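You operate a simulated robot arm through the tools that you are given. There is no shell and no other tool. Be economical: measure what you need, move in short steps, check, and stop when the job is done.

You are at the controls of a simulated robot arm. One attempt, no reset.

TASK
Put one of the eggs from the larder end of the sideboard on top of the baking paper box.
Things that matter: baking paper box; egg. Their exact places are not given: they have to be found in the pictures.

The check looks at the end state, three seconds after you hand in, the way a careful person would. Anything else that was tipped, shoved, dropped, spilled or broken makes it a failure.

THE ROBOT
A 6-joint arm with a two-finger parallel gripper on a trunk, on a base that drives. Base frame: it is fixed to the floor where the robot stands at the start and does not move with it; the origin is under the middle of the robot, x ahead of it, y to its left, z up. Units: cm, degrees, N and s.
Its first joint turns from -166.0 to 166.0 degrees. Payload 3.43 kg.
The TCP is the grasp point between the finger pads, 3.4 cm short of the fingertips. In the tool frame z runs along the fingers and y along their closing line. Largest opening 12.8 cm; finger width 2.4, thickness 1.2; the body of the gripper, 4.8 by 13 cm, starts 9.6 cm behind the TCP.
Orientation is that of the tool frame in the base frame, as [roll, pitch, yaw] about the fixed x, y, z axes, in that order (R = Rz(yaw) Ry(pitch) Rx(roll)). With the fingers straight down and closing along the base's y, the tool's x points along the base's -x, its y along +y and its z along -z.

THE INTERFACE
- The arm moves only by the tool apply_moves. Its argument "series" is a list of rows, each a list of 2 entries, a list of its own where there are three numbers: the shift along the base's x, y, z in m, then the turn, a rotation vector about the base's x, y, z in degrees. In form: [[[x, y, z], [rx, ry, rz]], ...]. A call has 1 to 10 rows; each row is the pose to reach, as a shift and turn from the pose commanded when the call began. "claw" is the closure in counts, from 0 (fully open) to 255 (shut), set as the call begins (left out, the last holds). A row lasts 0.2 s, in which the tool goes at most 5 cm and 8.6 degrees; a call with a longer step from one row to the next is refused whole, and so is a gripper value outside its range. Where a pose cannot be reached the arm comes as near as it can. A force on the tool above 40 N (or 10 N above the force at the start of the call, whichever is more), or a blocked arm, ends the call early, and 0.2 s more pass. Each finger travels about 15.3 cm/s and halts on what it meets, pressing with about 39 N; the grip force reading is that of the motor and also rises with nothing between the fingers. The clock runs only during rows and for 0.2 s after the last one: add rows that repeat a pose to give the fingers time. The reply holds the time, the measured pose of the TCP, the force on the tool along the base axes, the opening and the grip force, in the units named above and with some noise, with the torque about the TCP (base axes, N m) and any sound that the robot's microphone picked up, and new pictures: "views" is both (left out), scene, wrist or none.
- Cameras (640 x 400 px; columns grow to the right, rows downward): "scene" is now at [17.04, 20.07, 123.46]; the picture's right is [-0.20, -0.98, 0.00], its down [-0.21, 0.04, -0.98] and it looks along [0.96, -0.19, -0.22] (base axes); focal length 258 px, centre (320, 200). "wrist" rides on the gripper at [7.6, -1.1, -16] in the tool frame; the picture's right is [0.15, 0.99, 0.00], its down [-0.88, 0.13, -0.46] and it looks along [-0.45, 0.07, 0.89] (tool axes); focal length 234 px, centre (320, 200).
- steer(legs): drives the robot by 1 to 6 legs, each [ahead, left, turn to the left] in cm, cm and degrees, along the robot's own axes; the way and the turn of a leg run together, so that a leg with both is an arc; at most 150 cm and 180 degrees a leg. The arm and the cameras ride along, it lands a little off, and it stops where it bumps. It gives what a move gives, and a new picture of the scene camera.
- pan_tilt(pan, tilt): turns the head with the scene camera to pan (to the left, within 143 degrees either way) and tilt (down, from -29 to 69), counted from straight ahead of the robot. It gives what a move gives, and a new picture of the scene camera.
- measure_at(camera, pixels): for up to 12 pixels [column, row] of the newest picture of that camera ("zoom" is the newest enlarged one), the place [x, y, z] in the base frame of the surface seen there, good to about 0.3 cm. The clock stands still meanwhile.
- close_up(camera, box): a new picture of the part [left, top, right, bottom] of that camera's present view, enlarged. The clock stands still meanwhile.
- finish_job(): hands the job in; it is judged then, once.

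Work in short steps. Measure before you move; look again where a grasp or a placing could have gone wrong, and mend it. You have 80 turns and 260 pictures in all, those below and enlarged ones among them. Open the gripper and draw the arm clear of the work before you hand the job in, unless the task says otherwise; then end with one line.

The tools are called after ">>>" by a JSON object that holds its "op" and its "data". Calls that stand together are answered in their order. apply_moves: Moves the arm, as the interface text tells. Its arguments: {"type":"object","properties":{"series":{"type":"array","items":{"type":"array"}},"claw":{"type":"number"},"views":{"type":"string","enum":["both","scene","wrist","none"]}},"required":["series"]} The other tools are called the same way: steer (legs) drives the base; pan_tilt (pan, tilt) turns the head that bears the scene camera; measure_at (camera, pixels) gives the place of the surface under pixels of a picture; close_up (camera, box) takes an enlarged picture of a part of a camera's view; finish_job () hands the job in.

At the start:

```text
t: 0.0
tcp_pos: [78.8, -1.12, 109.53]
tool_rot: [-179.9, 0.1, 179.9]
ft_force: [-0.2, 0.7, -0.2]
moment: [0.01, 0.0, 0.05]
gripper_width: 12.8
grasp_force: 0.0
robot x, y, heading: [-0.07, -0.61, 0.1]
head pan, tilt: [-11.3, 12.6]
```

scene: 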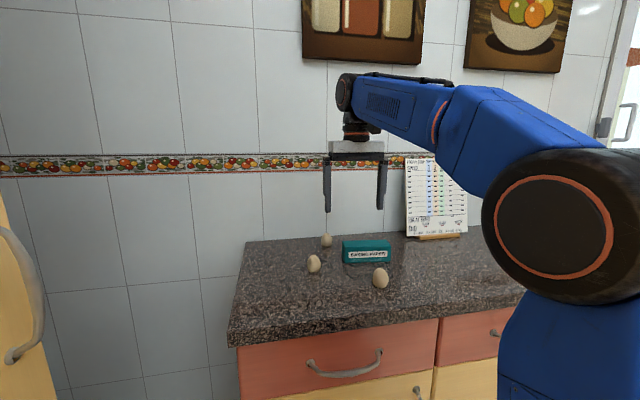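
wrist: 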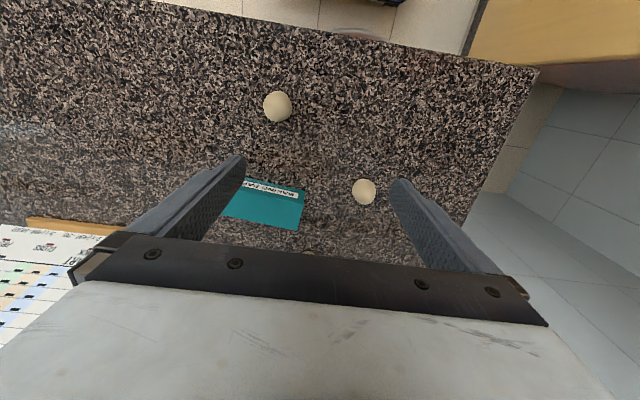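

Three eggs are visible around the teal box (scene 327,240; 314,263; 380,278). I take an enlarged view and pan the head to see which end the larder is at.

>>> {"op": "close_up", "data": {"camera": "scene", "box": [230, 200, 500, 340]}}

>>> {"op": "measure_at", "data": {"camera": "scene", "pixels": [[327, 240], [314, 263], [380, 278], [366, 244], [366, 255], [345, 244], [388, 243], [300, 290], [240, 320]]}}

>>> {"op": "pan_tilt", "data": {"pan": -50, "tilt": 15}}

>>> {"op": "pan_tilt", "data": {"pan": 35, "tilt": 15}}

```text
2.37 times, centred on (365, 270) of scene
```

zoom: 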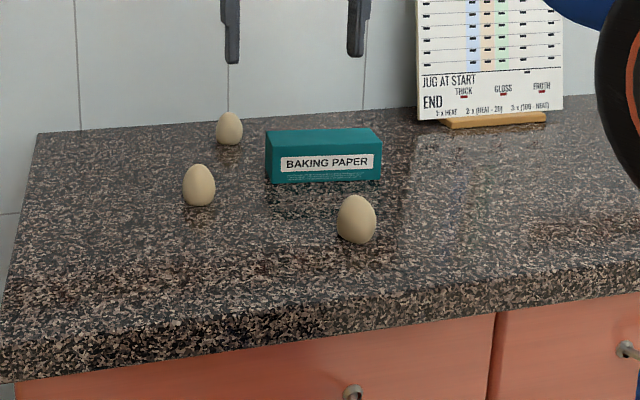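

```text
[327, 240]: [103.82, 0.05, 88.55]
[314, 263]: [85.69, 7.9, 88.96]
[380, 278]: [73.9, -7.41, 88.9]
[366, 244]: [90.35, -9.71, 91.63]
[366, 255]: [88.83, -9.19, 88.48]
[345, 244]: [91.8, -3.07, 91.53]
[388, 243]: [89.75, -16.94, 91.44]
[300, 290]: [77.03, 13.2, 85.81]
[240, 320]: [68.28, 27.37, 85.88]
```

```text
t: 1.1
tcp_pos: [78.8, -1.08, 109.49]
tool_rot: [-179.9, 0.2, 179.9]
ft_force: [1.1, -0.3, -0.4]
moment: [0.01, -0.01, 0.0]
gripper_width: 12.78
grasp_force: 0.1
robot x, y, heading: [0.28, -0.03, 0.2]
head pan, tilt: [-50.0, 15.0]
```

scene: 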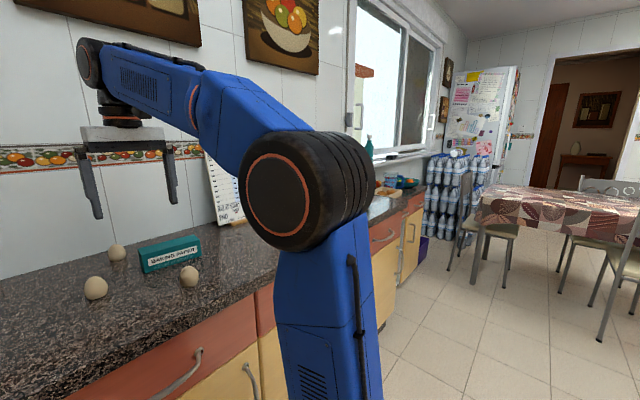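

```text
t: 2.6
tcp_pos: [78.74, -1.07, 109.54]
tool_rot: [-179.9, 0.2, 179.9]
ft_force: [0.0, 0.0, 0.0]
moment: [-0.01, -0.03, -0.03]
gripper_width: 12.81
grasp_force: 0.1
robot x, y, heading: [0.12, 0.09, 0.0]
head pan, tilt: [35.0, 15.0]
```

scene: 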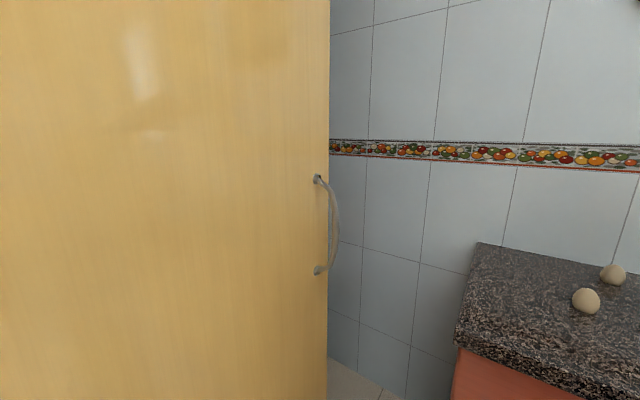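

The larder is the yellow cabinet on the left, so the left-end eggs are the ones meant. I look down closer at them to get sizes.

>>> {"op": "pan_tilt", "data": {"pan": -8, "tilt": 22}}

>>> {"op": "close_up", "data": {"camera": "scene", "box": [270, 170, 430, 270]}}

>>> {"op": "close_up", "data": {"camera": "wrist", "box": [200, 70, 440, 220]}}

```text
t: 3.7
tcp_pos: [78.81, -1.1, 109.49]
tool_rot: [-179.9, 0.1, 179.8]
ft_force: [-0.1, 1.7, -0.5]
moment: [0.01, -0.03, -0.02]
gripper_width: 12.79
grasp_force: 0.0
robot x, y, heading: [-0.08, 0.2, 0.1]
head pan, tilt: [-8.0, 22.0]
```

scene: 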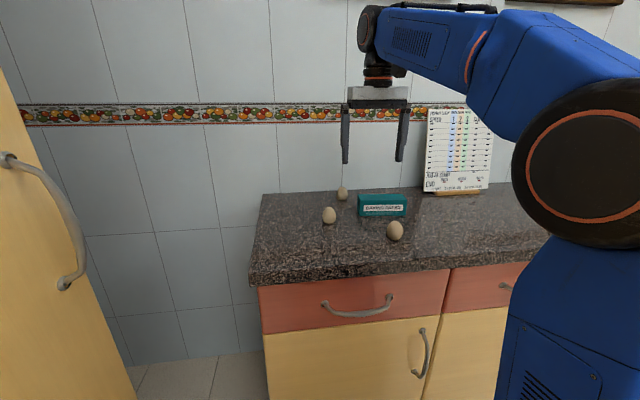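

```text
4.00 times, centred on (350, 220) of scene
```

zoom: 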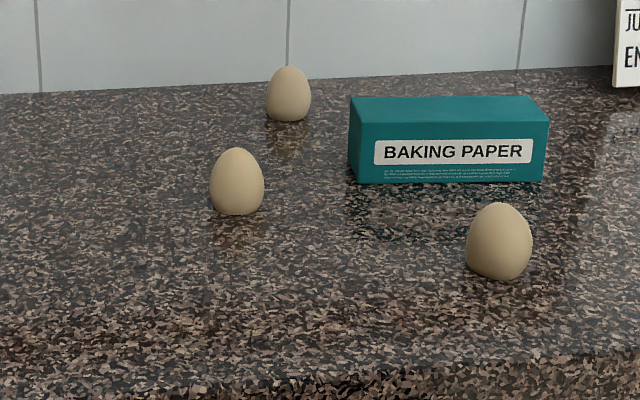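

```text
2.67 times, centred on (320, 145) of wrist
```

zoom: 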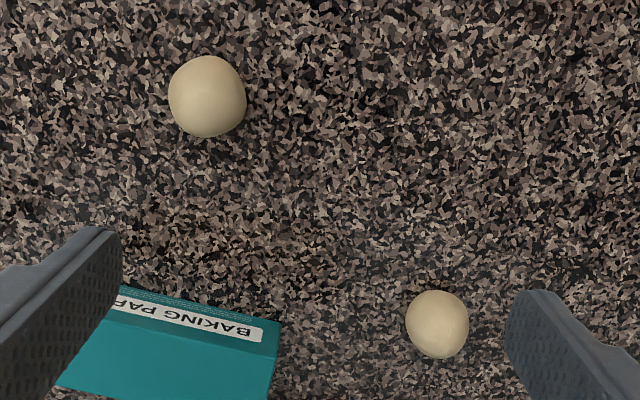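

All eggs stand upright. I measure egg edges and tops and the box top in the enlarged wrist view.

>>> {"op": "measure_at", "data": {"camera": "zoom", "pixels": [[207, 96], [207, 62], [207, 130], [174, 97], [240, 97], [437, 324], [437, 294], [437, 353], [411, 324], [464, 324], [270, 325], [262, 395]]}}

>>> {"op": "close_up", "data": {"camera": "scene", "box": [340, 180, 420, 230]}}

>>> {"op": "measure_at", "data": {"camera": "zoom", "pixels": [[150, 118], [150, 162], [520, 118], [520, 165], [330, 120], [330, 164], [420, 365], [440, 300]]}}

```text
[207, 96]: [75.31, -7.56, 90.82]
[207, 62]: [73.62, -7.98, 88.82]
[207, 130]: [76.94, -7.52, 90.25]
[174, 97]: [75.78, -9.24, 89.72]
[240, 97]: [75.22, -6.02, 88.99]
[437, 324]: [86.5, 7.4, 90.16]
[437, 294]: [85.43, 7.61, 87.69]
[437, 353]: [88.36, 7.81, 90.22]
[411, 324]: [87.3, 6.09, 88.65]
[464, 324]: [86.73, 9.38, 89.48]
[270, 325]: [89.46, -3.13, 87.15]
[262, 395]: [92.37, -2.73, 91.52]
```

```text
8.00 times, centred on (380, 205) of scene
```

zoom: 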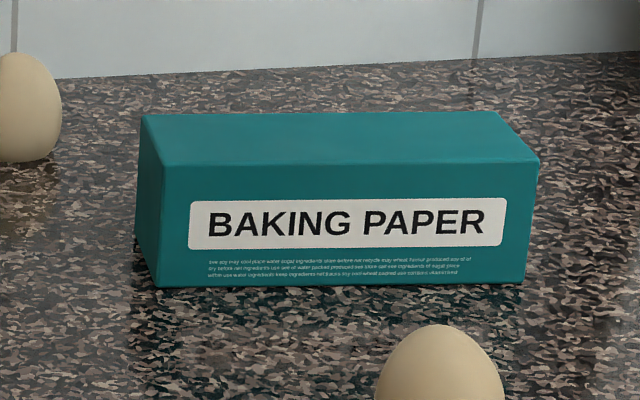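

```text
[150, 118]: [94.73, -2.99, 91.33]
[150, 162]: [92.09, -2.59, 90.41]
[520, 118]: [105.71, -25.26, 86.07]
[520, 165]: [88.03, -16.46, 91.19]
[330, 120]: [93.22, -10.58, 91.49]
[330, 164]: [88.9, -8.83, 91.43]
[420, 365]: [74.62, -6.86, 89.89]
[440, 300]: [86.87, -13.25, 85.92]
```

The front egg (centre about 75.4, -7.6; about 4.2 wide, top about 91) stands free, and the box top is at z 91.5 with its middle near (91.2, -9.8). I move above the egg first.

>>> {"op": "apply_moves", "data": {"series": [[[-0.017, -0.033, 0], [0, 0, 0]], [[-0.034, -0.065, 0], [0, 0, 0]], [[-0.034, -0.065, -0.04], [0, 0, 0]], [[-0.034, -0.065, -0.08], [0, 0, 0]], [[-0.034, -0.065, -0.12], [0, 0, 0]], [[-0.034, -0.065, -0.12], [0, 0, 0]]], "claw": 0}}

```text
t: 5.1
tcp_pos: [75.23, -7.68, 97.68]
tool_rot: [-179.9, 0.2, 179.9]
ft_force: [-1.6, 1.3, 0.5]
moment: [0.03, 0.02, -0.01]
gripper_width: 12.79
grasp_force: 0.1
robot x, y, heading: [0.23, 0.11, -0.1]
head pan, tilt: [-8.0, 22.0]
```

scene: 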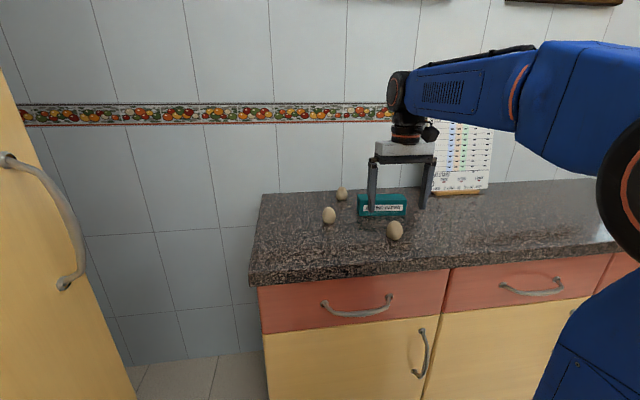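
wrist: 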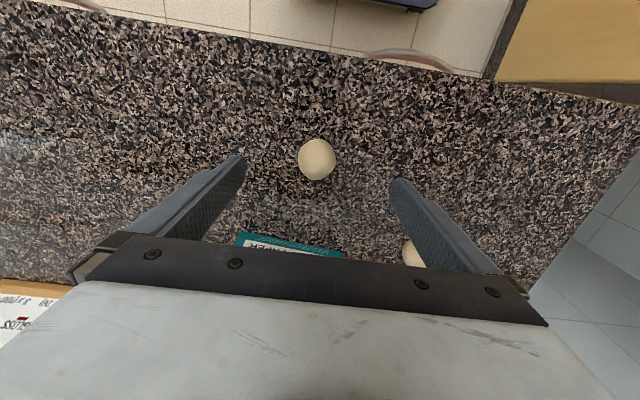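

The egg at wrist (317,159) sits between the fingers; I re-measure its outline for the centre.

>>> {"op": "measure_at", "data": {"camera": "wrist", "pixels": [[317, 159], [301, 160], [333, 160], [317, 143], [317, 176], [317, 168], [310, 160], [325, 160]]}}

```text
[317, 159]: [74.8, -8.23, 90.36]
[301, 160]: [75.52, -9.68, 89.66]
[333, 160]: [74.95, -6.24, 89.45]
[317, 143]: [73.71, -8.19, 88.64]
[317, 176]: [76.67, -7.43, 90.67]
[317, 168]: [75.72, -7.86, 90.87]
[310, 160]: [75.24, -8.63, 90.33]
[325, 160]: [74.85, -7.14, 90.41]
```

Centre is about (75.6, -7.9). I descend to TCP z 89.7 (tips about 0.5 above the counter) still open.

>>> {"op": "apply_moves", "data": {"series": [[[0.003, -0.002, -0.03], [0, 0, 0]], [[0.003, -0.002, -0.06], [0, 0, 0]], [[0.003, -0.002, -0.078], [0, 0, 0]], [[0.003, -0.002, -0.078], [0, 0, 0]]]}}

>>> {"op": "apply_moves", "data": {"series": [[[0, 0, 0], [0, 0, 0]], [[0, 0, 0], [0, 0, 0]], [[0, 0, 0], [0, 0, 0]]], "claw": 140}}

>>> {"op": "close_up", "data": {"camera": "wrist", "box": [200, 80, 440, 230]}}

>>> {"op": "close_up", "data": {"camera": "scene", "box": [340, 180, 450, 249]}}

```text
t: 6.1
tcp_pos: [75.39, -7.71, 89.77]
tool_rot: [-179.9, 0.1, 179.9]
ft_force: [-0.3, 0.3, -0.3]
moment: [0.01, 0.01, 0.03]
gripper_width: 12.78
grasp_force: 0.0
robot x, y, heading: [0.08, -0.09, -0.1]
head pan, tilt: [-8.0, 22.0]
```

scene: 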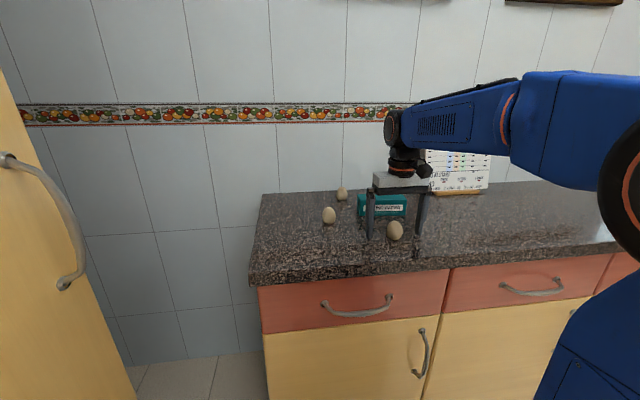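
wrist: 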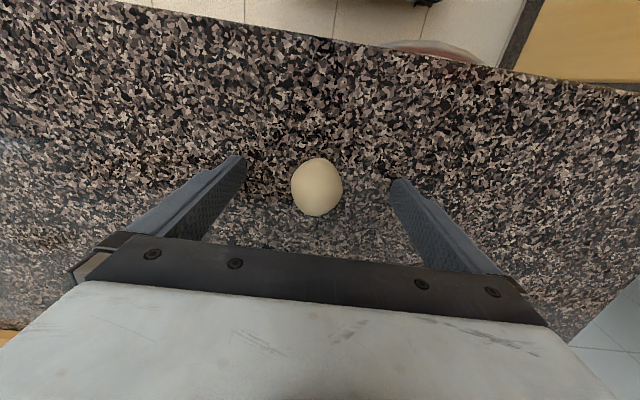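

```text
t: 6.9
tcp_pos: [75.46, -7.69, 89.79]
tool_rot: [-179.9, 0.2, 179.9]
ft_force: [0.2, -0.3, 0.1]
moment: [0.0, 0.01, -0.03]
gripper_width: 5.79
grasp_force: 0.0
robot x, y, heading: [-0.25, 0.02, 0.1]
head pan, tilt: [-8.0, 22.0]
```

scene: 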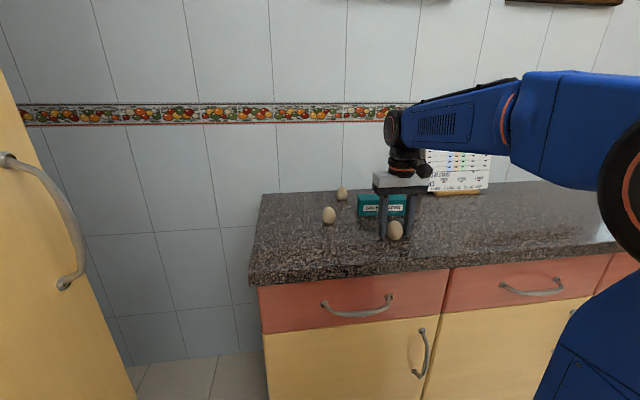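
wrist: 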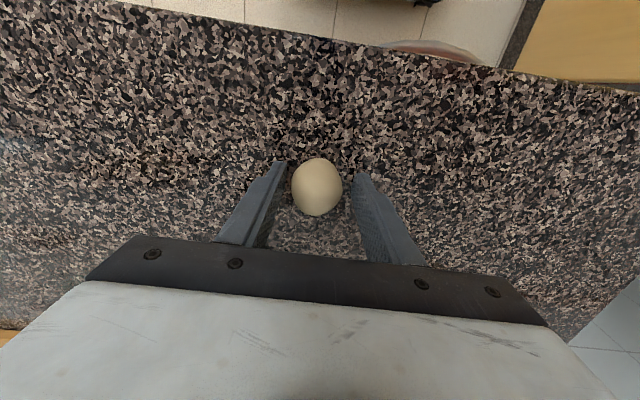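

```text
2.67 times, centred on (320, 155) of wrist
```

zoom: 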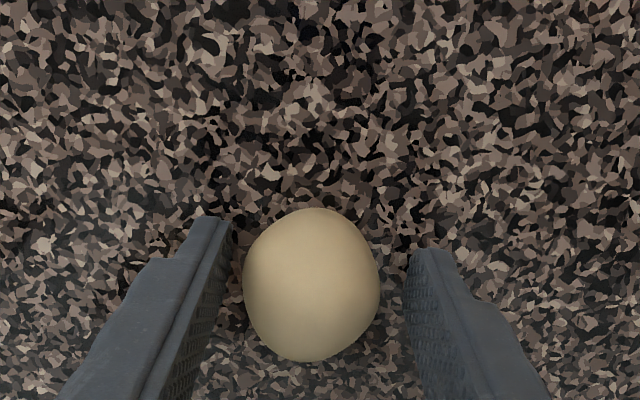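

```text
5.80 times, centred on (395, 214) of scene
```

zoom: 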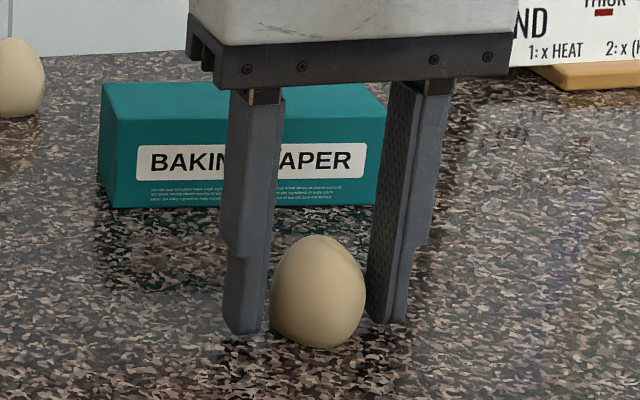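

The egg sits slightly nearer the left finger in the wrist picture (mid 311 vs 321). I shift 0.25 cm to -y and close gently.

>>> {"op": "apply_moves", "data": {"series": [[[0, -0.0025, 0], [0, 0, 0]], [[0, -0.0025, 0], [0, 0, 0]]], "claw": 150, "views": "none"}}

>>> {"op": "apply_moves", "data": {"series": [[[0, 0, 0], [0, 0, 0]], [[0, 0, 0], [0, 0, 0]]], "claw": 162, "views": "none"}}

>>> {"op": "close_up", "data": {"camera": "wrist", "box": [200, 80, 440, 230]}}

```text
t: 7.5
tcp_pos: [75.47, -7.97, 89.8]
tool_rot: [-179.9, 0.1, 179.9]
ft_force: [0.1, 0.0, -0.7]
moment: [-0.03, 0.01, -0.01]
gripper_width: 5.24
grasp_force: 0.1
robot x, y, heading: [0.05, -0.05, 0.2]
head pan, tilt: [-8.0, 22.0]
```

```text
t: 8.1
tcp_pos: [75.55, -8.07, 89.89]
tool_rot: [-179.9, 0.1, 179.9]
ft_force: [-0.6, 0.5, -0.9]
moment: [0.0, 0.0, -0.01]
gripper_width: 4.69
grasp_force: 0.2
robot x, y, heading: [-0.07, 0.13, -0.0]
head pan, tilt: [-8.0, 22.0]
```

```text
2.67 times, centred on (320, 155) of wrist
```

zoom: 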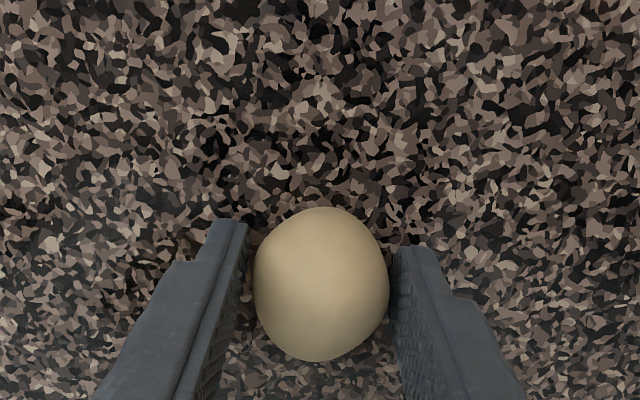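

Nearly touching and centred. I close a little at a time and watch the grip force.

>>> {"op": "apply_moves", "data": {"series": [[[0, 0, 0], [0, 0, 0]], [[0, 0, 0], [0, 0, 0]]], "claw": 168, "views": "none"}}

>>> {"op": "apply_moves", "data": {"series": [[[0, 0, 0], [0, 0, 0]], [[0, 0, 0], [0, 0, 0]]], "claw": 172, "views": "none"}}

```text
t: 8.7
tcp_pos: [75.43, -7.98, 89.76]
tool_rot: [-179.9, 0.1, 179.9]
ft_force: [0.4, 0.0, -0.2]
moment: [0.01, 0.03, -0.02]
gripper_width: 4.37
grasp_force: 0.1
robot x, y, heading: [-0.19, -0.15, 0.0]
head pan, tilt: [-8.0, 22.0]
```

```text
t: 9.3
tcp_pos: [75.56, -8.01, 89.77]
tool_rot: [-179.9, 0.0, 179.8]
ft_force: [0.5, -0.5, -0.5]
moment: [0.01, -0.02, -0.01]
gripper_width: 4.26
grasp_force: 0.8
robot x, y, heading: [-0.19, 0.13, 0.4]
head pan, tilt: [-8.0, 22.0]
```

Contact at about 4.3 cm, force 0.8 N. I tighten further in small steps.

>>> {"op": "apply_moves", "data": {"series": [[[0, 0, 0], [0, 0, 0]], [[0, 0, 0], [0, 0, 0]]], "claw": 176, "views": "none"}}

>>> {"op": "apply_moves", "data": {"series": [[[0, 0, 0], [0, 0, 0]], [[0, 0, 0], [0, 0, 0]]], "claw": 180, "views": "wrist"}}

```text
t: 9.9
tcp_pos: [75.57, -7.97, 89.78]
tool_rot: [-179.9, 0.1, 179.9]
ft_force: [-0.8, -0.4, 0.4]
moment: [-0.04, 0.04, 0.0]
gripper_width: 4.2
grasp_force: 14.1
robot x, y, heading: [0.15, 0.14, -0.2]
head pan, tilt: [-8.0, 22.0]
```

```text
t: 10.5
tcp_pos: [75.54, -7.95, 89.71]
tool_rot: [-180.0, 0.2, 179.9]
ft_force: [0.3, 0.0, 0.5]
moment: [-0.01, -0.01, 0.02]
gripper_width: 4.2
grasp_force: 14.2
robot x, y, heading: [-0.06, -0.08, 0.0]
head pan, tilt: [-8.0, 22.0]
```

wrist: 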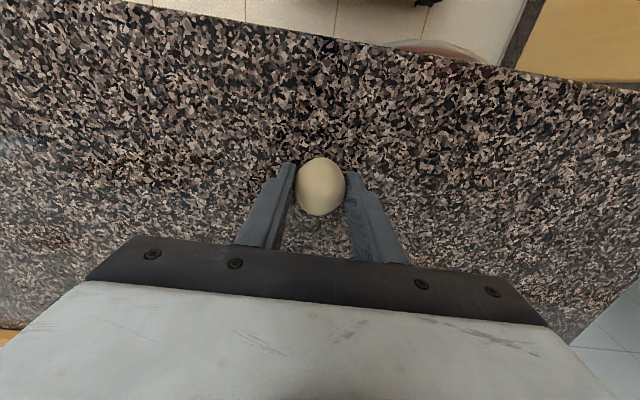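

Egg gripped at 14 N, intact. I lift gently by 8 cm.

>>> {"op": "apply_moves", "data": {"series": [[[0, 0, 0.01], [0, 0, 0]], [[0, 0, 0.025], [0, 0, 0]], [[0, 0, 0.045], [0, 0, 0]], [[0, 0, 0.065], [0, 0, 0]], [[0, 0, 0.08], [0, 0, 0]], [[0, 0, 0.08], [0, 0, 0]]]}}

>>> {"op": "close_up", "data": {"camera": "scene", "box": [340, 160, 450, 229]}}

```text
t: 11.9
tcp_pos: [75.66, -7.92, 97.73]
tool_rot: [-179.9, 0.1, 179.9]
ft_force: [0.2, -0.4, -1.3]
moment: [0.05, -0.02, 0.01]
gripper_width: 4.22
grasp_force: 13.7
robot x, y, heading: [0.04, 0.08, 0.0]
head pan, tilt: [-8.0, 22.0]
```

scene: 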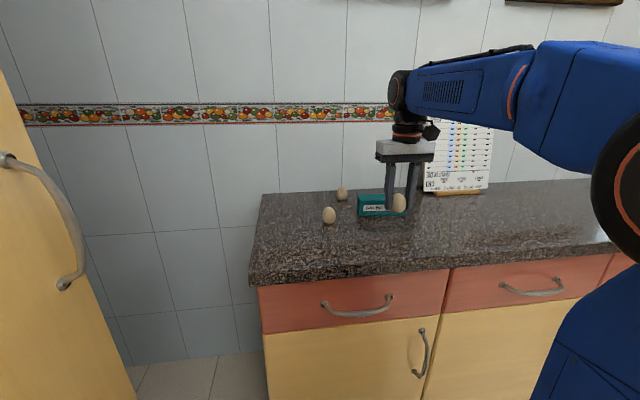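
wrist: 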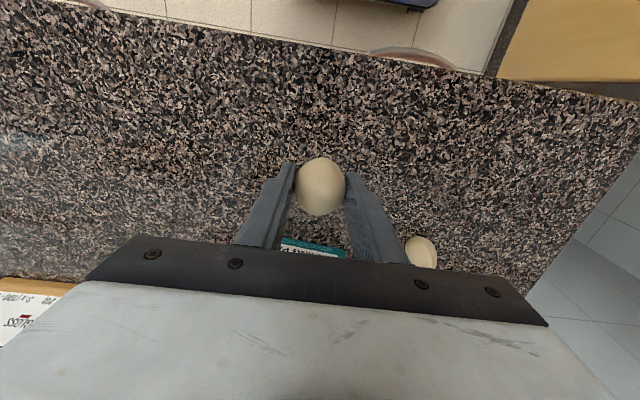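

```text
5.80 times, centred on (395, 194) of scene
```

zoom: 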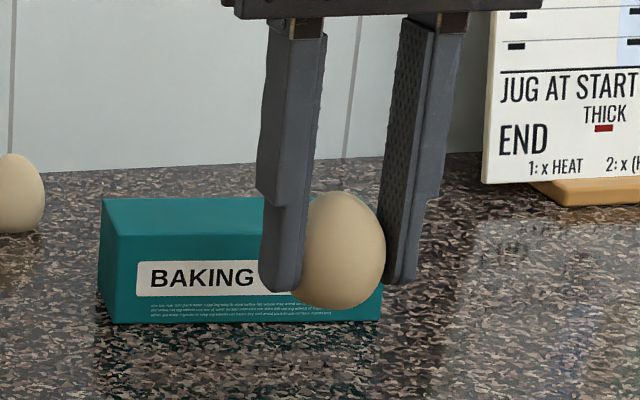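

The egg is held and hangs about 0.5 cm below the tips. I raise a bit more and move above the box.

>>> {"op": "apply_moves", "data": {"series": [[[0, 0, 0.02], [0, 0, 0]], [[0.01, 0, 0.04], [0, 0, 0]], [[0.035, -0.005, 0.05], [0, 0, 0]], [[0.065, -0.01, 0.05], [0, 0, 0]], [[0.095, -0.016, 0.05], [0, 0, 0]], [[0.125, -0.016, 0.05], [0, 0, 0]], [[0.145, -0.016, 0.05], [0, 0, 0]], [[0.155, -0.016, 0.05], [0, 0, 0]], [[0.155, -0.016, 0.05], [0, 0, 0]]]}}

>>> {"op": "close_up", "data": {"camera": "scene", "box": [330, 160, 440, 229]}}

>>> {"op": "close_up", "data": {"camera": "wrist", "box": [200, 80, 440, 230]}}

```text
t: 13.9
tcp_pos: [91.14, -9.52, 102.8]
tool_rot: [-179.9, 0.1, 179.8]
ft_force: [0.5, 0.2, -0.8]
moment: [0.01, -0.02, 0.01]
gripper_width: 4.21
grasp_force: 14.1
robot x, y, heading: [0.14, 0.06, -0.0]
head pan, tilt: [-8.0, 22.0]
```

scene: 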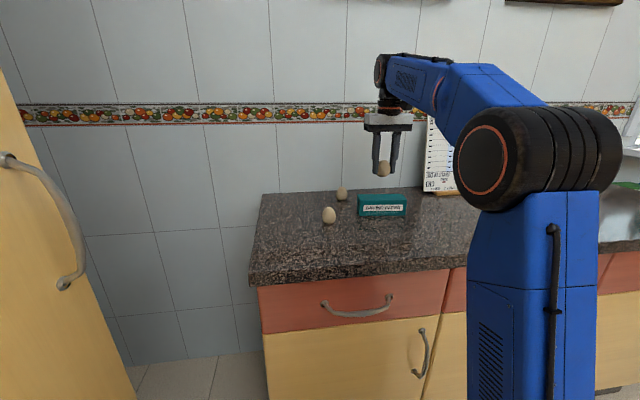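
wrist: 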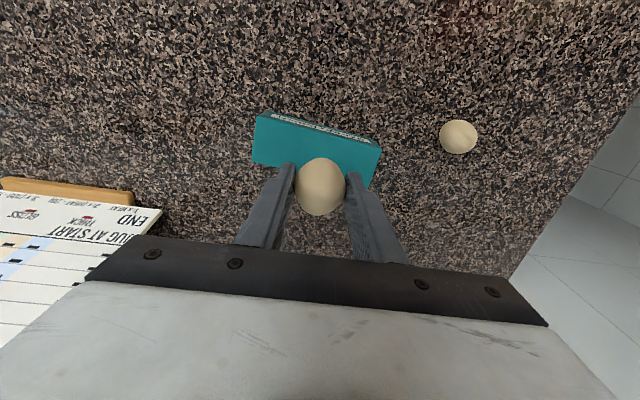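

```text
5.80 times, centred on (385, 194) of scene
```

zoom: 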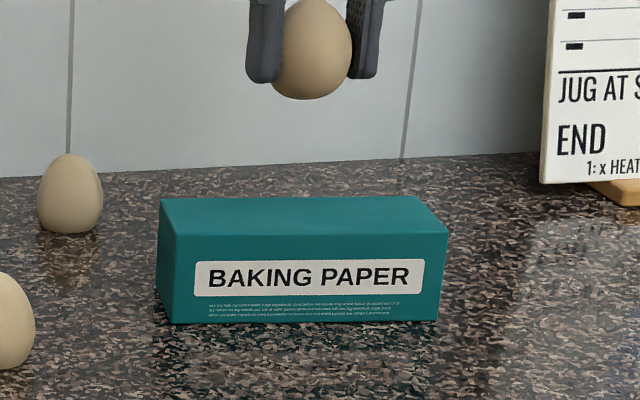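

```text
2.67 times, centred on (320, 155) of wrist
```

zoom: 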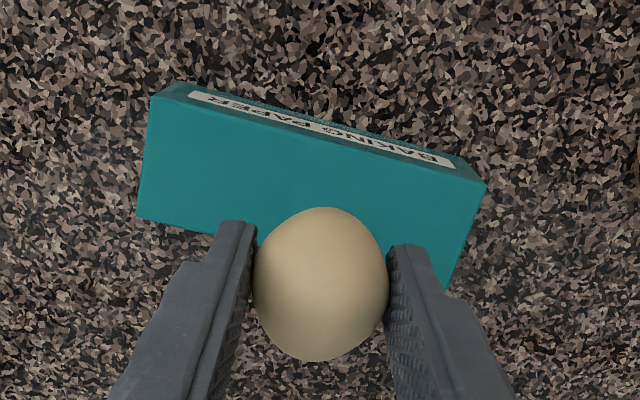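

I measure the box's top corners in this view.

>>> {"op": "measure_at", "data": {"camera": "zoom", "pixels": [[155, 101], [480, 187], [142, 214], [446, 282], [320, 145], [215, 225], [200, 160], [420, 230], [360, 195], [320, 300]]}}

```text
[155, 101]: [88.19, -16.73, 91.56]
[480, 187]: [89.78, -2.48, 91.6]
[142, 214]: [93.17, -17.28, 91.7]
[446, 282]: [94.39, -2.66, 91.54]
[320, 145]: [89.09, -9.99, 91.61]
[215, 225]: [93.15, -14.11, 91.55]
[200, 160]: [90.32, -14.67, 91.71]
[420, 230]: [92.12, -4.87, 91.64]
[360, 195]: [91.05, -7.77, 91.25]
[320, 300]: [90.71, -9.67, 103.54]
```

Box top: centre (91.4, -9.8), z 91.6, so the egg touches at TCP z about 95.5. I lower to about 0.5 cm above that.

>>> {"op": "apply_moves", "data": {"series": [[[0.003, -0.002, -0.02], [0, 0, 0]], [[0.003, -0.002, -0.045], [0, 0, 0]], [[0.003, -0.002, -0.06], [0, 0, 0]], [[0.003, -0.002, -0.067], [0, 0, 0]], [[0.003, -0.002, -0.067], [0, 0, 0]]]}}

>>> {"op": "close_up", "data": {"camera": "scene", "box": [340, 165, 420, 215]}}

>>> {"op": "close_up", "data": {"camera": "wrist", "box": [200, 80, 440, 230]}}

```text
t: 15.1
tcp_pos: [91.45, -9.86, 96.05]
tool_rot: [-179.9, 0.1, 180.0]
ft_force: [0.1, 0.4, 0.0]
moment: [0.0, 0.0, 0.02]
gripper_width: 4.18
grasp_force: 14.2
robot x, y, heading: [-0.4, -0.24, 0.2]
head pan, tilt: [-8.0, 22.0]
```

scene: 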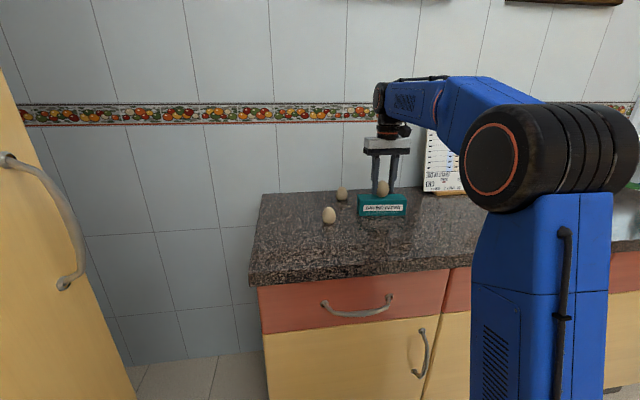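
wrist: 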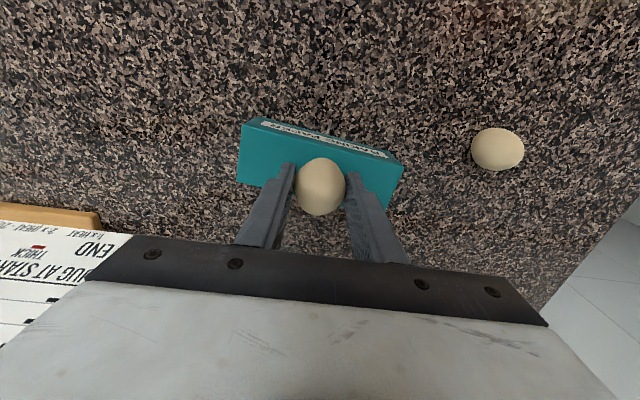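

```text
8.00 times, centred on (380, 190) of scene
```

zoom: 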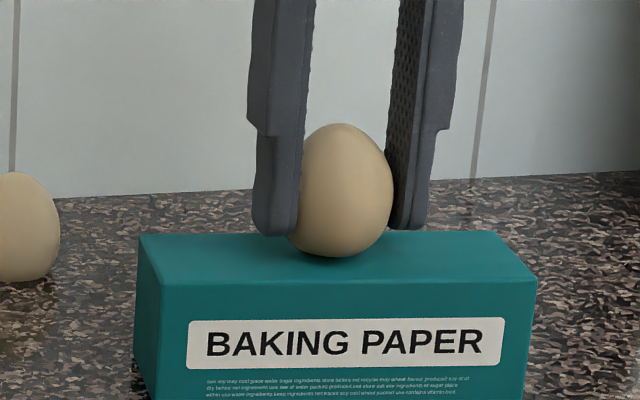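

```text
2.67 times, centred on (320, 155) of wrist
```

zoom: 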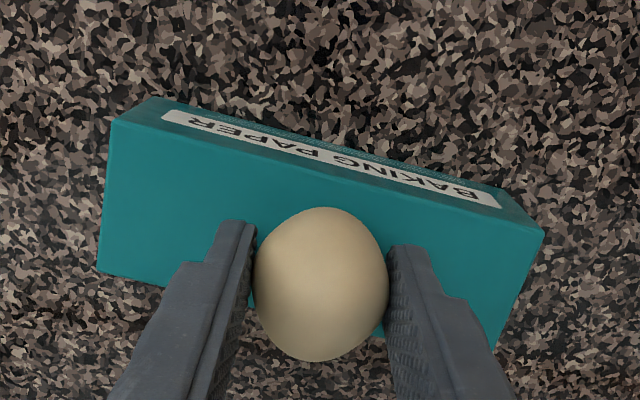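

The egg is upright and its outline in the wrist view is unchanged since the grasp. I lower in fine steps, watching the force.

>>> {"op": "apply_moves", "data": {"series": [[[0, 0, -0.001], [0, 0, 0]], [[0, 0, -0.002], [0, 0, 0]], [[0, 0, -0.003], [0, 0, 0]], [[0, 0, -0.003], [0, 0, 0]]], "views": "none"}}

>>> {"op": "apply_moves", "data": {"series": [[[0, 0, -0.0005], [0, 0, 0]], [[0, 0, -0.001], [0, 0, 0]], [[0, 0, -0.001], [0, 0, 0]]], "views": "none"}}

>>> {"op": "close_up", "data": {"camera": "scene", "box": [340, 165, 420, 215]}}

```text
t: 16.1
tcp_pos: [91.49, -9.94, 95.68]
tool_rot: [-180.0, 0.1, 179.9]
ft_force: [0.2, 1.1, -1.6]
moment: [0.0, -0.01, -0.01]
gripper_width: 4.17
grasp_force: 14.4
robot x, y, heading: [-0.23, 0.24, -0.2]
head pan, tilt: [-8.0, 22.0]
```

```text
t: 16.9
tcp_pos: [91.47, -9.77, 95.51]
tool_rot: [-179.9, 0.1, 179.9]
ft_force: [-0.1, -0.6, 0.3]
moment: [-0.06, 0.0, -0.01]
gripper_width: 4.17
grasp_force: 14.2
robot x, y, heading: [-0.51, -0.12, -0.2]
head pan, tilt: [-8.0, 22.0]
```

```text
8.00 times, centred on (380, 190) of scene
```

zoom: 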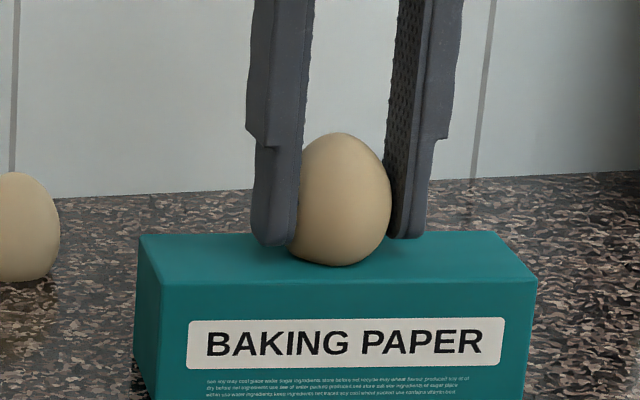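

No contact force yet; I go on in 0.5–1 mm steps.

>>> {"op": "apply_moves", "data": {"series": [[[0, 0, -0.0005], [0, 0, 0]], [[0, 0, -0.001], [0, 0, 0]], [[0, 0, -0.001], [0, 0, 0]]], "views": "none"}}

```text
t: 17.7
tcp_pos: [91.52, -9.89, 95.63]
tool_rot: [-179.9, 0.1, 179.8]
ft_force: [-0.2, 0.3, -0.4]
moment: [0.0, -0.02, -0.02]
gripper_width: 4.22
grasp_force: 13.7
robot x, y, heading: [0.09, -0.41, -0.0]
head pan, tilt: [-8.0, 22.0]
```

>>> {"op": "apply_moves", "data": {"series": [[[0, 0, -0.0005], [0, 0, 0]], [[0, 0, -0.001], [0, 0, 0]], [[0, 0, -0.001], [0, 0, 0]]], "views": "none"}}

>>> {"op": "close_up", "data": {"camera": "scene", "box": [360, 180, 408, 210]}}

```text
t: 18.5
tcp_pos: [91.45, -9.93, 95.57]
tool_rot: [-179.9, 0.1, 179.9]
ft_force: [-0.6, 0.0, 0.1]
moment: [0.02, -0.04, -0.03]
gripper_width: 4.18
grasp_force: 13.5
robot x, y, heading: [0.1, 0.17, -0.2]
head pan, tilt: [-8.0, 22.0]
```

```text
13.33 times, centred on (384, 195) of scene
```

zoom: 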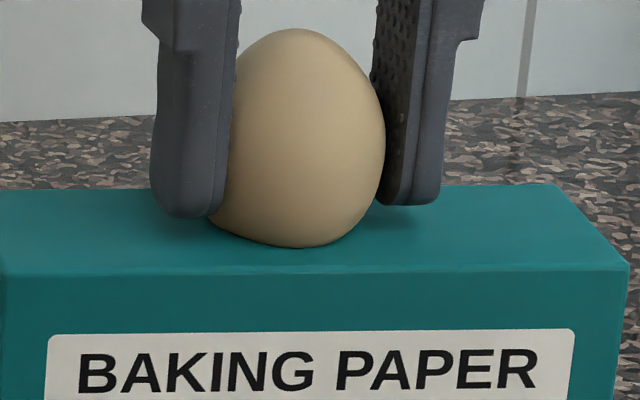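

Base flat and almost on the lid; force still about zero. One more millimetre.

>>> {"op": "apply_moves", "data": {"series": [[[0, 0, -0.0005], [0, 0, 0]], [[0, 0, -0.001], [0, 0, 0]], [[0, 0, -0.001], [0, 0, 0]]], "views": "none"}}

>>> {"op": "close_up", "data": {"camera": "scene", "box": [360, 180, 408, 210]}}

```text
t: 19.3
tcp_pos: [91.63, -9.88, 95.39]
tool_rot: [-179.9, 0.2, 179.9]
ft_force: [-0.1, -0.6, -0.3]
moment: [-0.02, 0.02, -0.01]
gripper_width: 4.23
grasp_force: 13.9
robot x, y, heading: [-0.17, -0.18, -0.1]
head pan, tilt: [-8.0, 22.0]
```

```text
13.33 times, centred on (384, 195) of scene
```

zoom: 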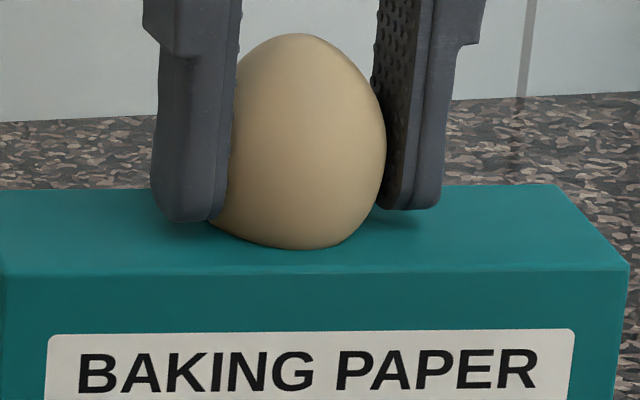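

By the picture the base (row 250) should reach about row 252 on contact; I lower another 1 mm and check.

>>> {"op": "apply_moves", "data": {"series": [[[0, 0, -0.0005], [0, 0, 0]], [[0, 0, -0.001], [0, 0, 0]], [[0, 0, -0.001], [0, 0, 0]]], "views": "none"}}

>>> {"op": "close_up", "data": {"camera": "scene", "box": [360, 180, 408, 210]}}

```text
t: 20.1
tcp_pos: [91.36, -9.9, 95.29]
tool_rot: [-179.9, 0.3, 179.8]
ft_force: [0.7, 0.3, 7.6]
moment: [-0.19, 0.0, 0.01]
gripper_width: 4.19
grasp_force: 14.3
robot x, y, heading: [-0.1, -0.18, -0.1]
head pan, tilt: [-8.0, 22.0]
```

```text
13.33 times, centred on (384, 195) of scene
```

zoom: 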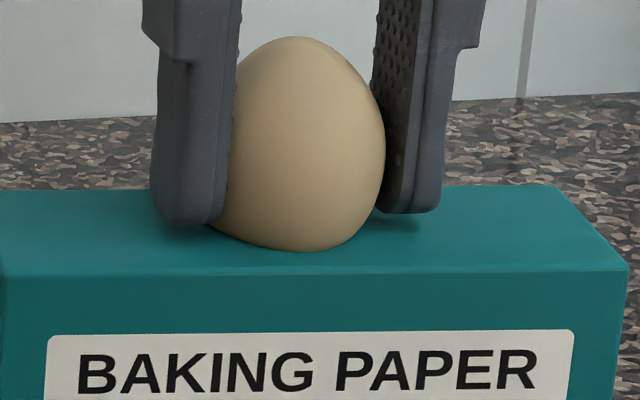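

Contact: 7.6 N upward. I ease up half a millimetre and open the fingers in small counts.

>>> {"op": "apply_moves", "data": {"series": [[[0, 0, 0.0005], [0, 0, 0]], [[0, 0, 0.0005], [0, 0, 0]]], "views": "none"}}

>>> {"op": "apply_moves", "data": {"series": [[[0, 0, 0], [0, 0, 0]], [[0, 0, 0], [0, 0, 0]]], "claw": 171, "views": "none"}}

>>> {"op": "apply_moves", "data": {"series": [[[0, 0, 0], [0, 0, 0]], [[0, 0, 0], [0, 0, 0]]], "claw": 166, "views": "none"}}

>>> {"op": "close_up", "data": {"camera": "scene", "box": [360, 180, 408, 210]}}

>>> {"op": "close_up", "data": {"camera": "wrist", "box": [200, 80, 440, 230]}}

```text
t: 20.7
tcp_pos: [91.48, -9.8, 95.2]
tool_rot: [-179.9, 0.2, 179.9]
ft_force: [-0.7, -2.5, 4.4]
moment: [-0.15, 0.02, 0.02]
gripper_width: 4.19
grasp_force: 14.2
robot x, y, heading: [0.07, -0.17, 0.2]
head pan, tilt: [-8.0, 22.0]
```

```text
t: 21.3
tcp_pos: [91.44, -9.86, 95.2]
tool_rot: [-179.8, 0.1, 179.9]
ft_force: [1.2, -1.1, -0.1]
moment: [0.0, -0.04, -0.01]
gripper_width: 4.29
grasp_force: 0.6
robot x, y, heading: [0.02, 0.1, 0.1]
head pan, tilt: [-8.0, 22.0]
```

```text
t: 21.9
tcp_pos: [91.37, -9.97, 95.23]
tool_rot: [-179.9, 0.1, 179.9]
ft_force: [-0.2, -1.0, 0.0]
moment: [-0.04, 0.01, 0.03]
gripper_width: 4.44
grasp_force: 0.1
robot x, y, heading: [0.14, 0.17, -0.3]
head pan, tilt: [-8.0, 22.0]
```

```text
13.33 times, centred on (384, 195) of scene
```

zoom: 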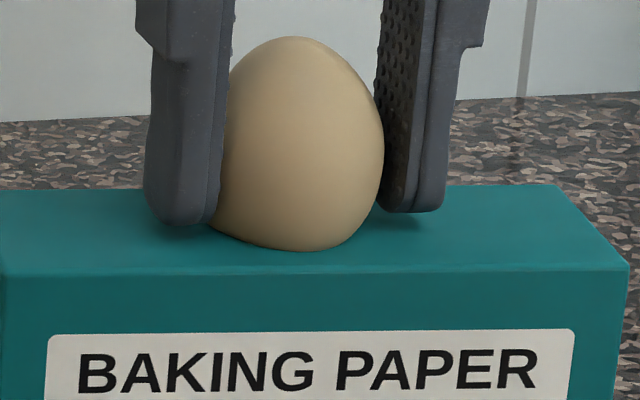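

```text
2.67 times, centred on (320, 155) of wrist
```

zoom: 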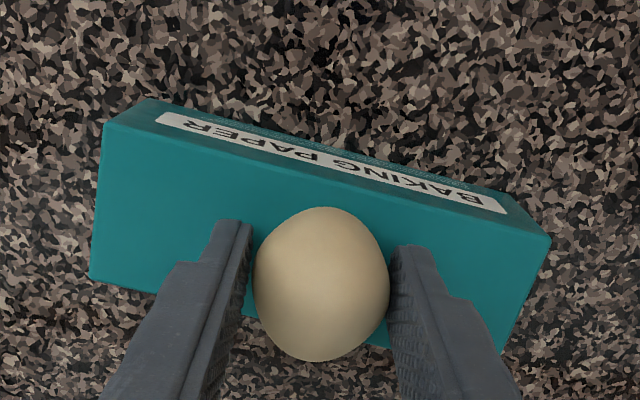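

The egg stands nearly upright with no grip force. I open further in small steps while watching.

>>> {"op": "apply_moves", "data": {"series": [[[0, 0, 0], [0, 0, 0]], [[0, 0, 0], [0, 0, 0]], [[0, 0, 0], [0, 0, 0]]], "claw": 158, "views": "none"}}

>>> {"op": "close_up", "data": {"camera": "scene", "box": [360, 180, 408, 210]}}

```text
t: 22.7
tcp_pos: [91.44, -9.87, 95.3]
tool_rot: [-179.9, 0.1, 180.0]
ft_force: [-0.9, -0.6, -0.2]
moment: [-0.02, -0.01, 0.0]
gripper_width: 4.86
grasp_force: 0.2
robot x, y, heading: [0.04, -0.3, -0.0]
head pan, tilt: [-8.0, 22.0]
```

```text
13.33 times, centred on (384, 195) of scene
```

zoom: 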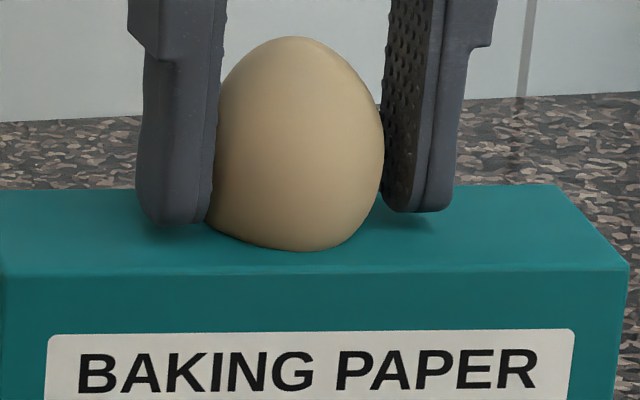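

The egg did not move (top still at row 37, base 250). I open to about 7.5 cm.

>>> {"op": "apply_moves", "data": {"series": [[[0, 0, 0], [0, 0, 0]], [[0, 0, 0], [0, 0, 0]], [[0, 0, 0], [0, 0, 0]]], "claw": 140, "views": "none"}}

>>> {"op": "apply_moves", "data": {"series": [[[0, 0, 0], [0, 0, 0]], [[0, 0, 0], [0, 0, 0]], [[0, 0, 0], [0, 0, 0]]], "claw": 105, "views": "none"}}

>>> {"op": "close_up", "data": {"camera": "scene", "box": [360, 180, 408, 210]}}

```text
t: 23.5
tcp_pos: [91.41, -9.79, 95.23]
tool_rot: [-179.9, 0.1, 179.9]
ft_force: [0.0, -0.1, -0.2]
moment: [-0.02, -0.01, 0.02]
gripper_width: 5.77
grasp_force: 0.1
robot x, y, heading: [0.2, -0.12, -0.2]
head pan, tilt: [-8.0, 22.0]
```

```text
t: 24.3
tcp_pos: [91.38, -9.79, 95.29]
tool_rot: [-179.9, 0.0, 179.9]
ft_force: [0.4, -0.1, 0.3]
moment: [-0.01, 0.01, -0.03]
gripper_width: 7.52
grasp_force: 0.1
robot x, y, heading: [-0.03, 0.23, 0.2]
head pan, tilt: [-8.0, 22.0]
```

```text
13.33 times, centred on (384, 195) of scene
```

zoom: 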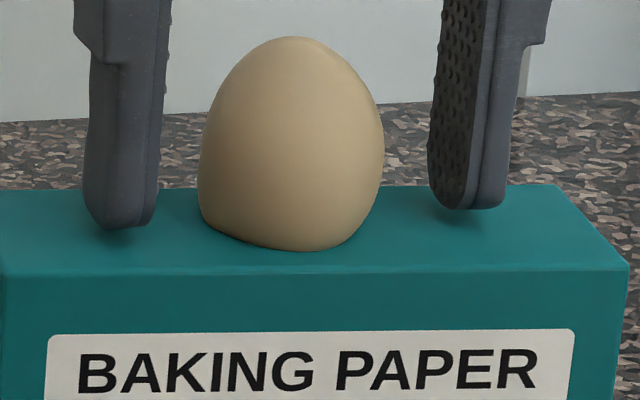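

The egg stands free on its flat base on the box. I raise the arm straight up and then draw back.

>>> {"op": "apply_moves", "data": {"series": [[[0, 0, 0.02], [0, 0, 0]], [[0, 0, 0.05], [0, 0, 0]], [[0, 0, 0.09], [0, 0, 0]], [[0, 0, 0.13], [0, 0, 0]], [[0, 0, 0.17], [0, 0, 0]], [[-0.04, 0.01, 0.19], [0, 0, 0]], [[-0.08, 0.03, 0.19], [0, 0, 0]], [[-0.12, 0.05, 0.19], [0, 0, 0]], [[-0.16, 0.07, 0.19], [0, 0, 0]], [[-0.16, 0.07, 0.19], [0, 0, 0]]]}}

>>> {"op": "close_up", "data": {"camera": "scene", "box": [310, 155, 430, 230]}}

```text
t: 26.5
tcp_pos: [75.44, -3.13, 114.26]
tool_rot: [-179.9, 0.2, 179.9]
ft_force: [0.2, 0.4, 0.4]
moment: [-0.04, 0.02, -0.01]
gripper_width: 7.53
grasp_force: 0.1
robot x, y, heading: [0.01, 0.27, 0.1]
head pan, tilt: [-8.0, 22.0]
```

scene: 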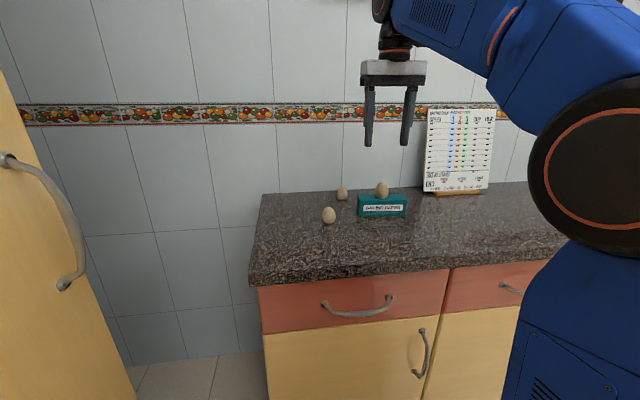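
wrist: 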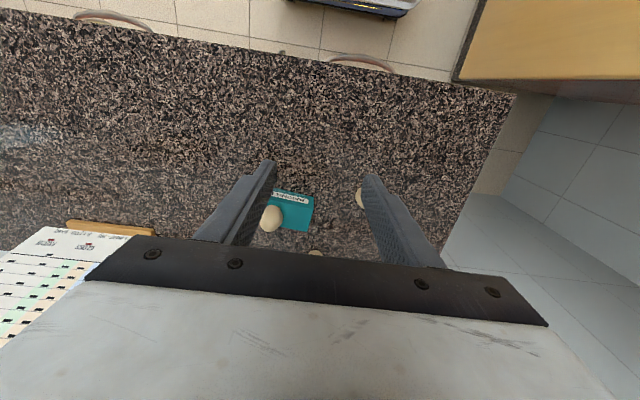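

```text
5.33 times, centred on (370, 192) of scene
```

zoom: 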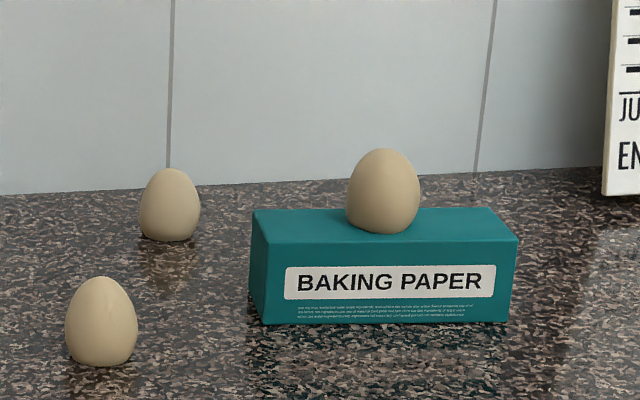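

The egg stands on the box, the other eggs are untouched, and the arm is clear. I hand in.

>>> {"op": "finish_job", "data": {}}

```text
The job is handed in.
```

One egg from the larder end now stands upright on top of the baking paper box. The other two eggs and the box were not disturbed, and the arm was clear with the gripper open when I handed in.
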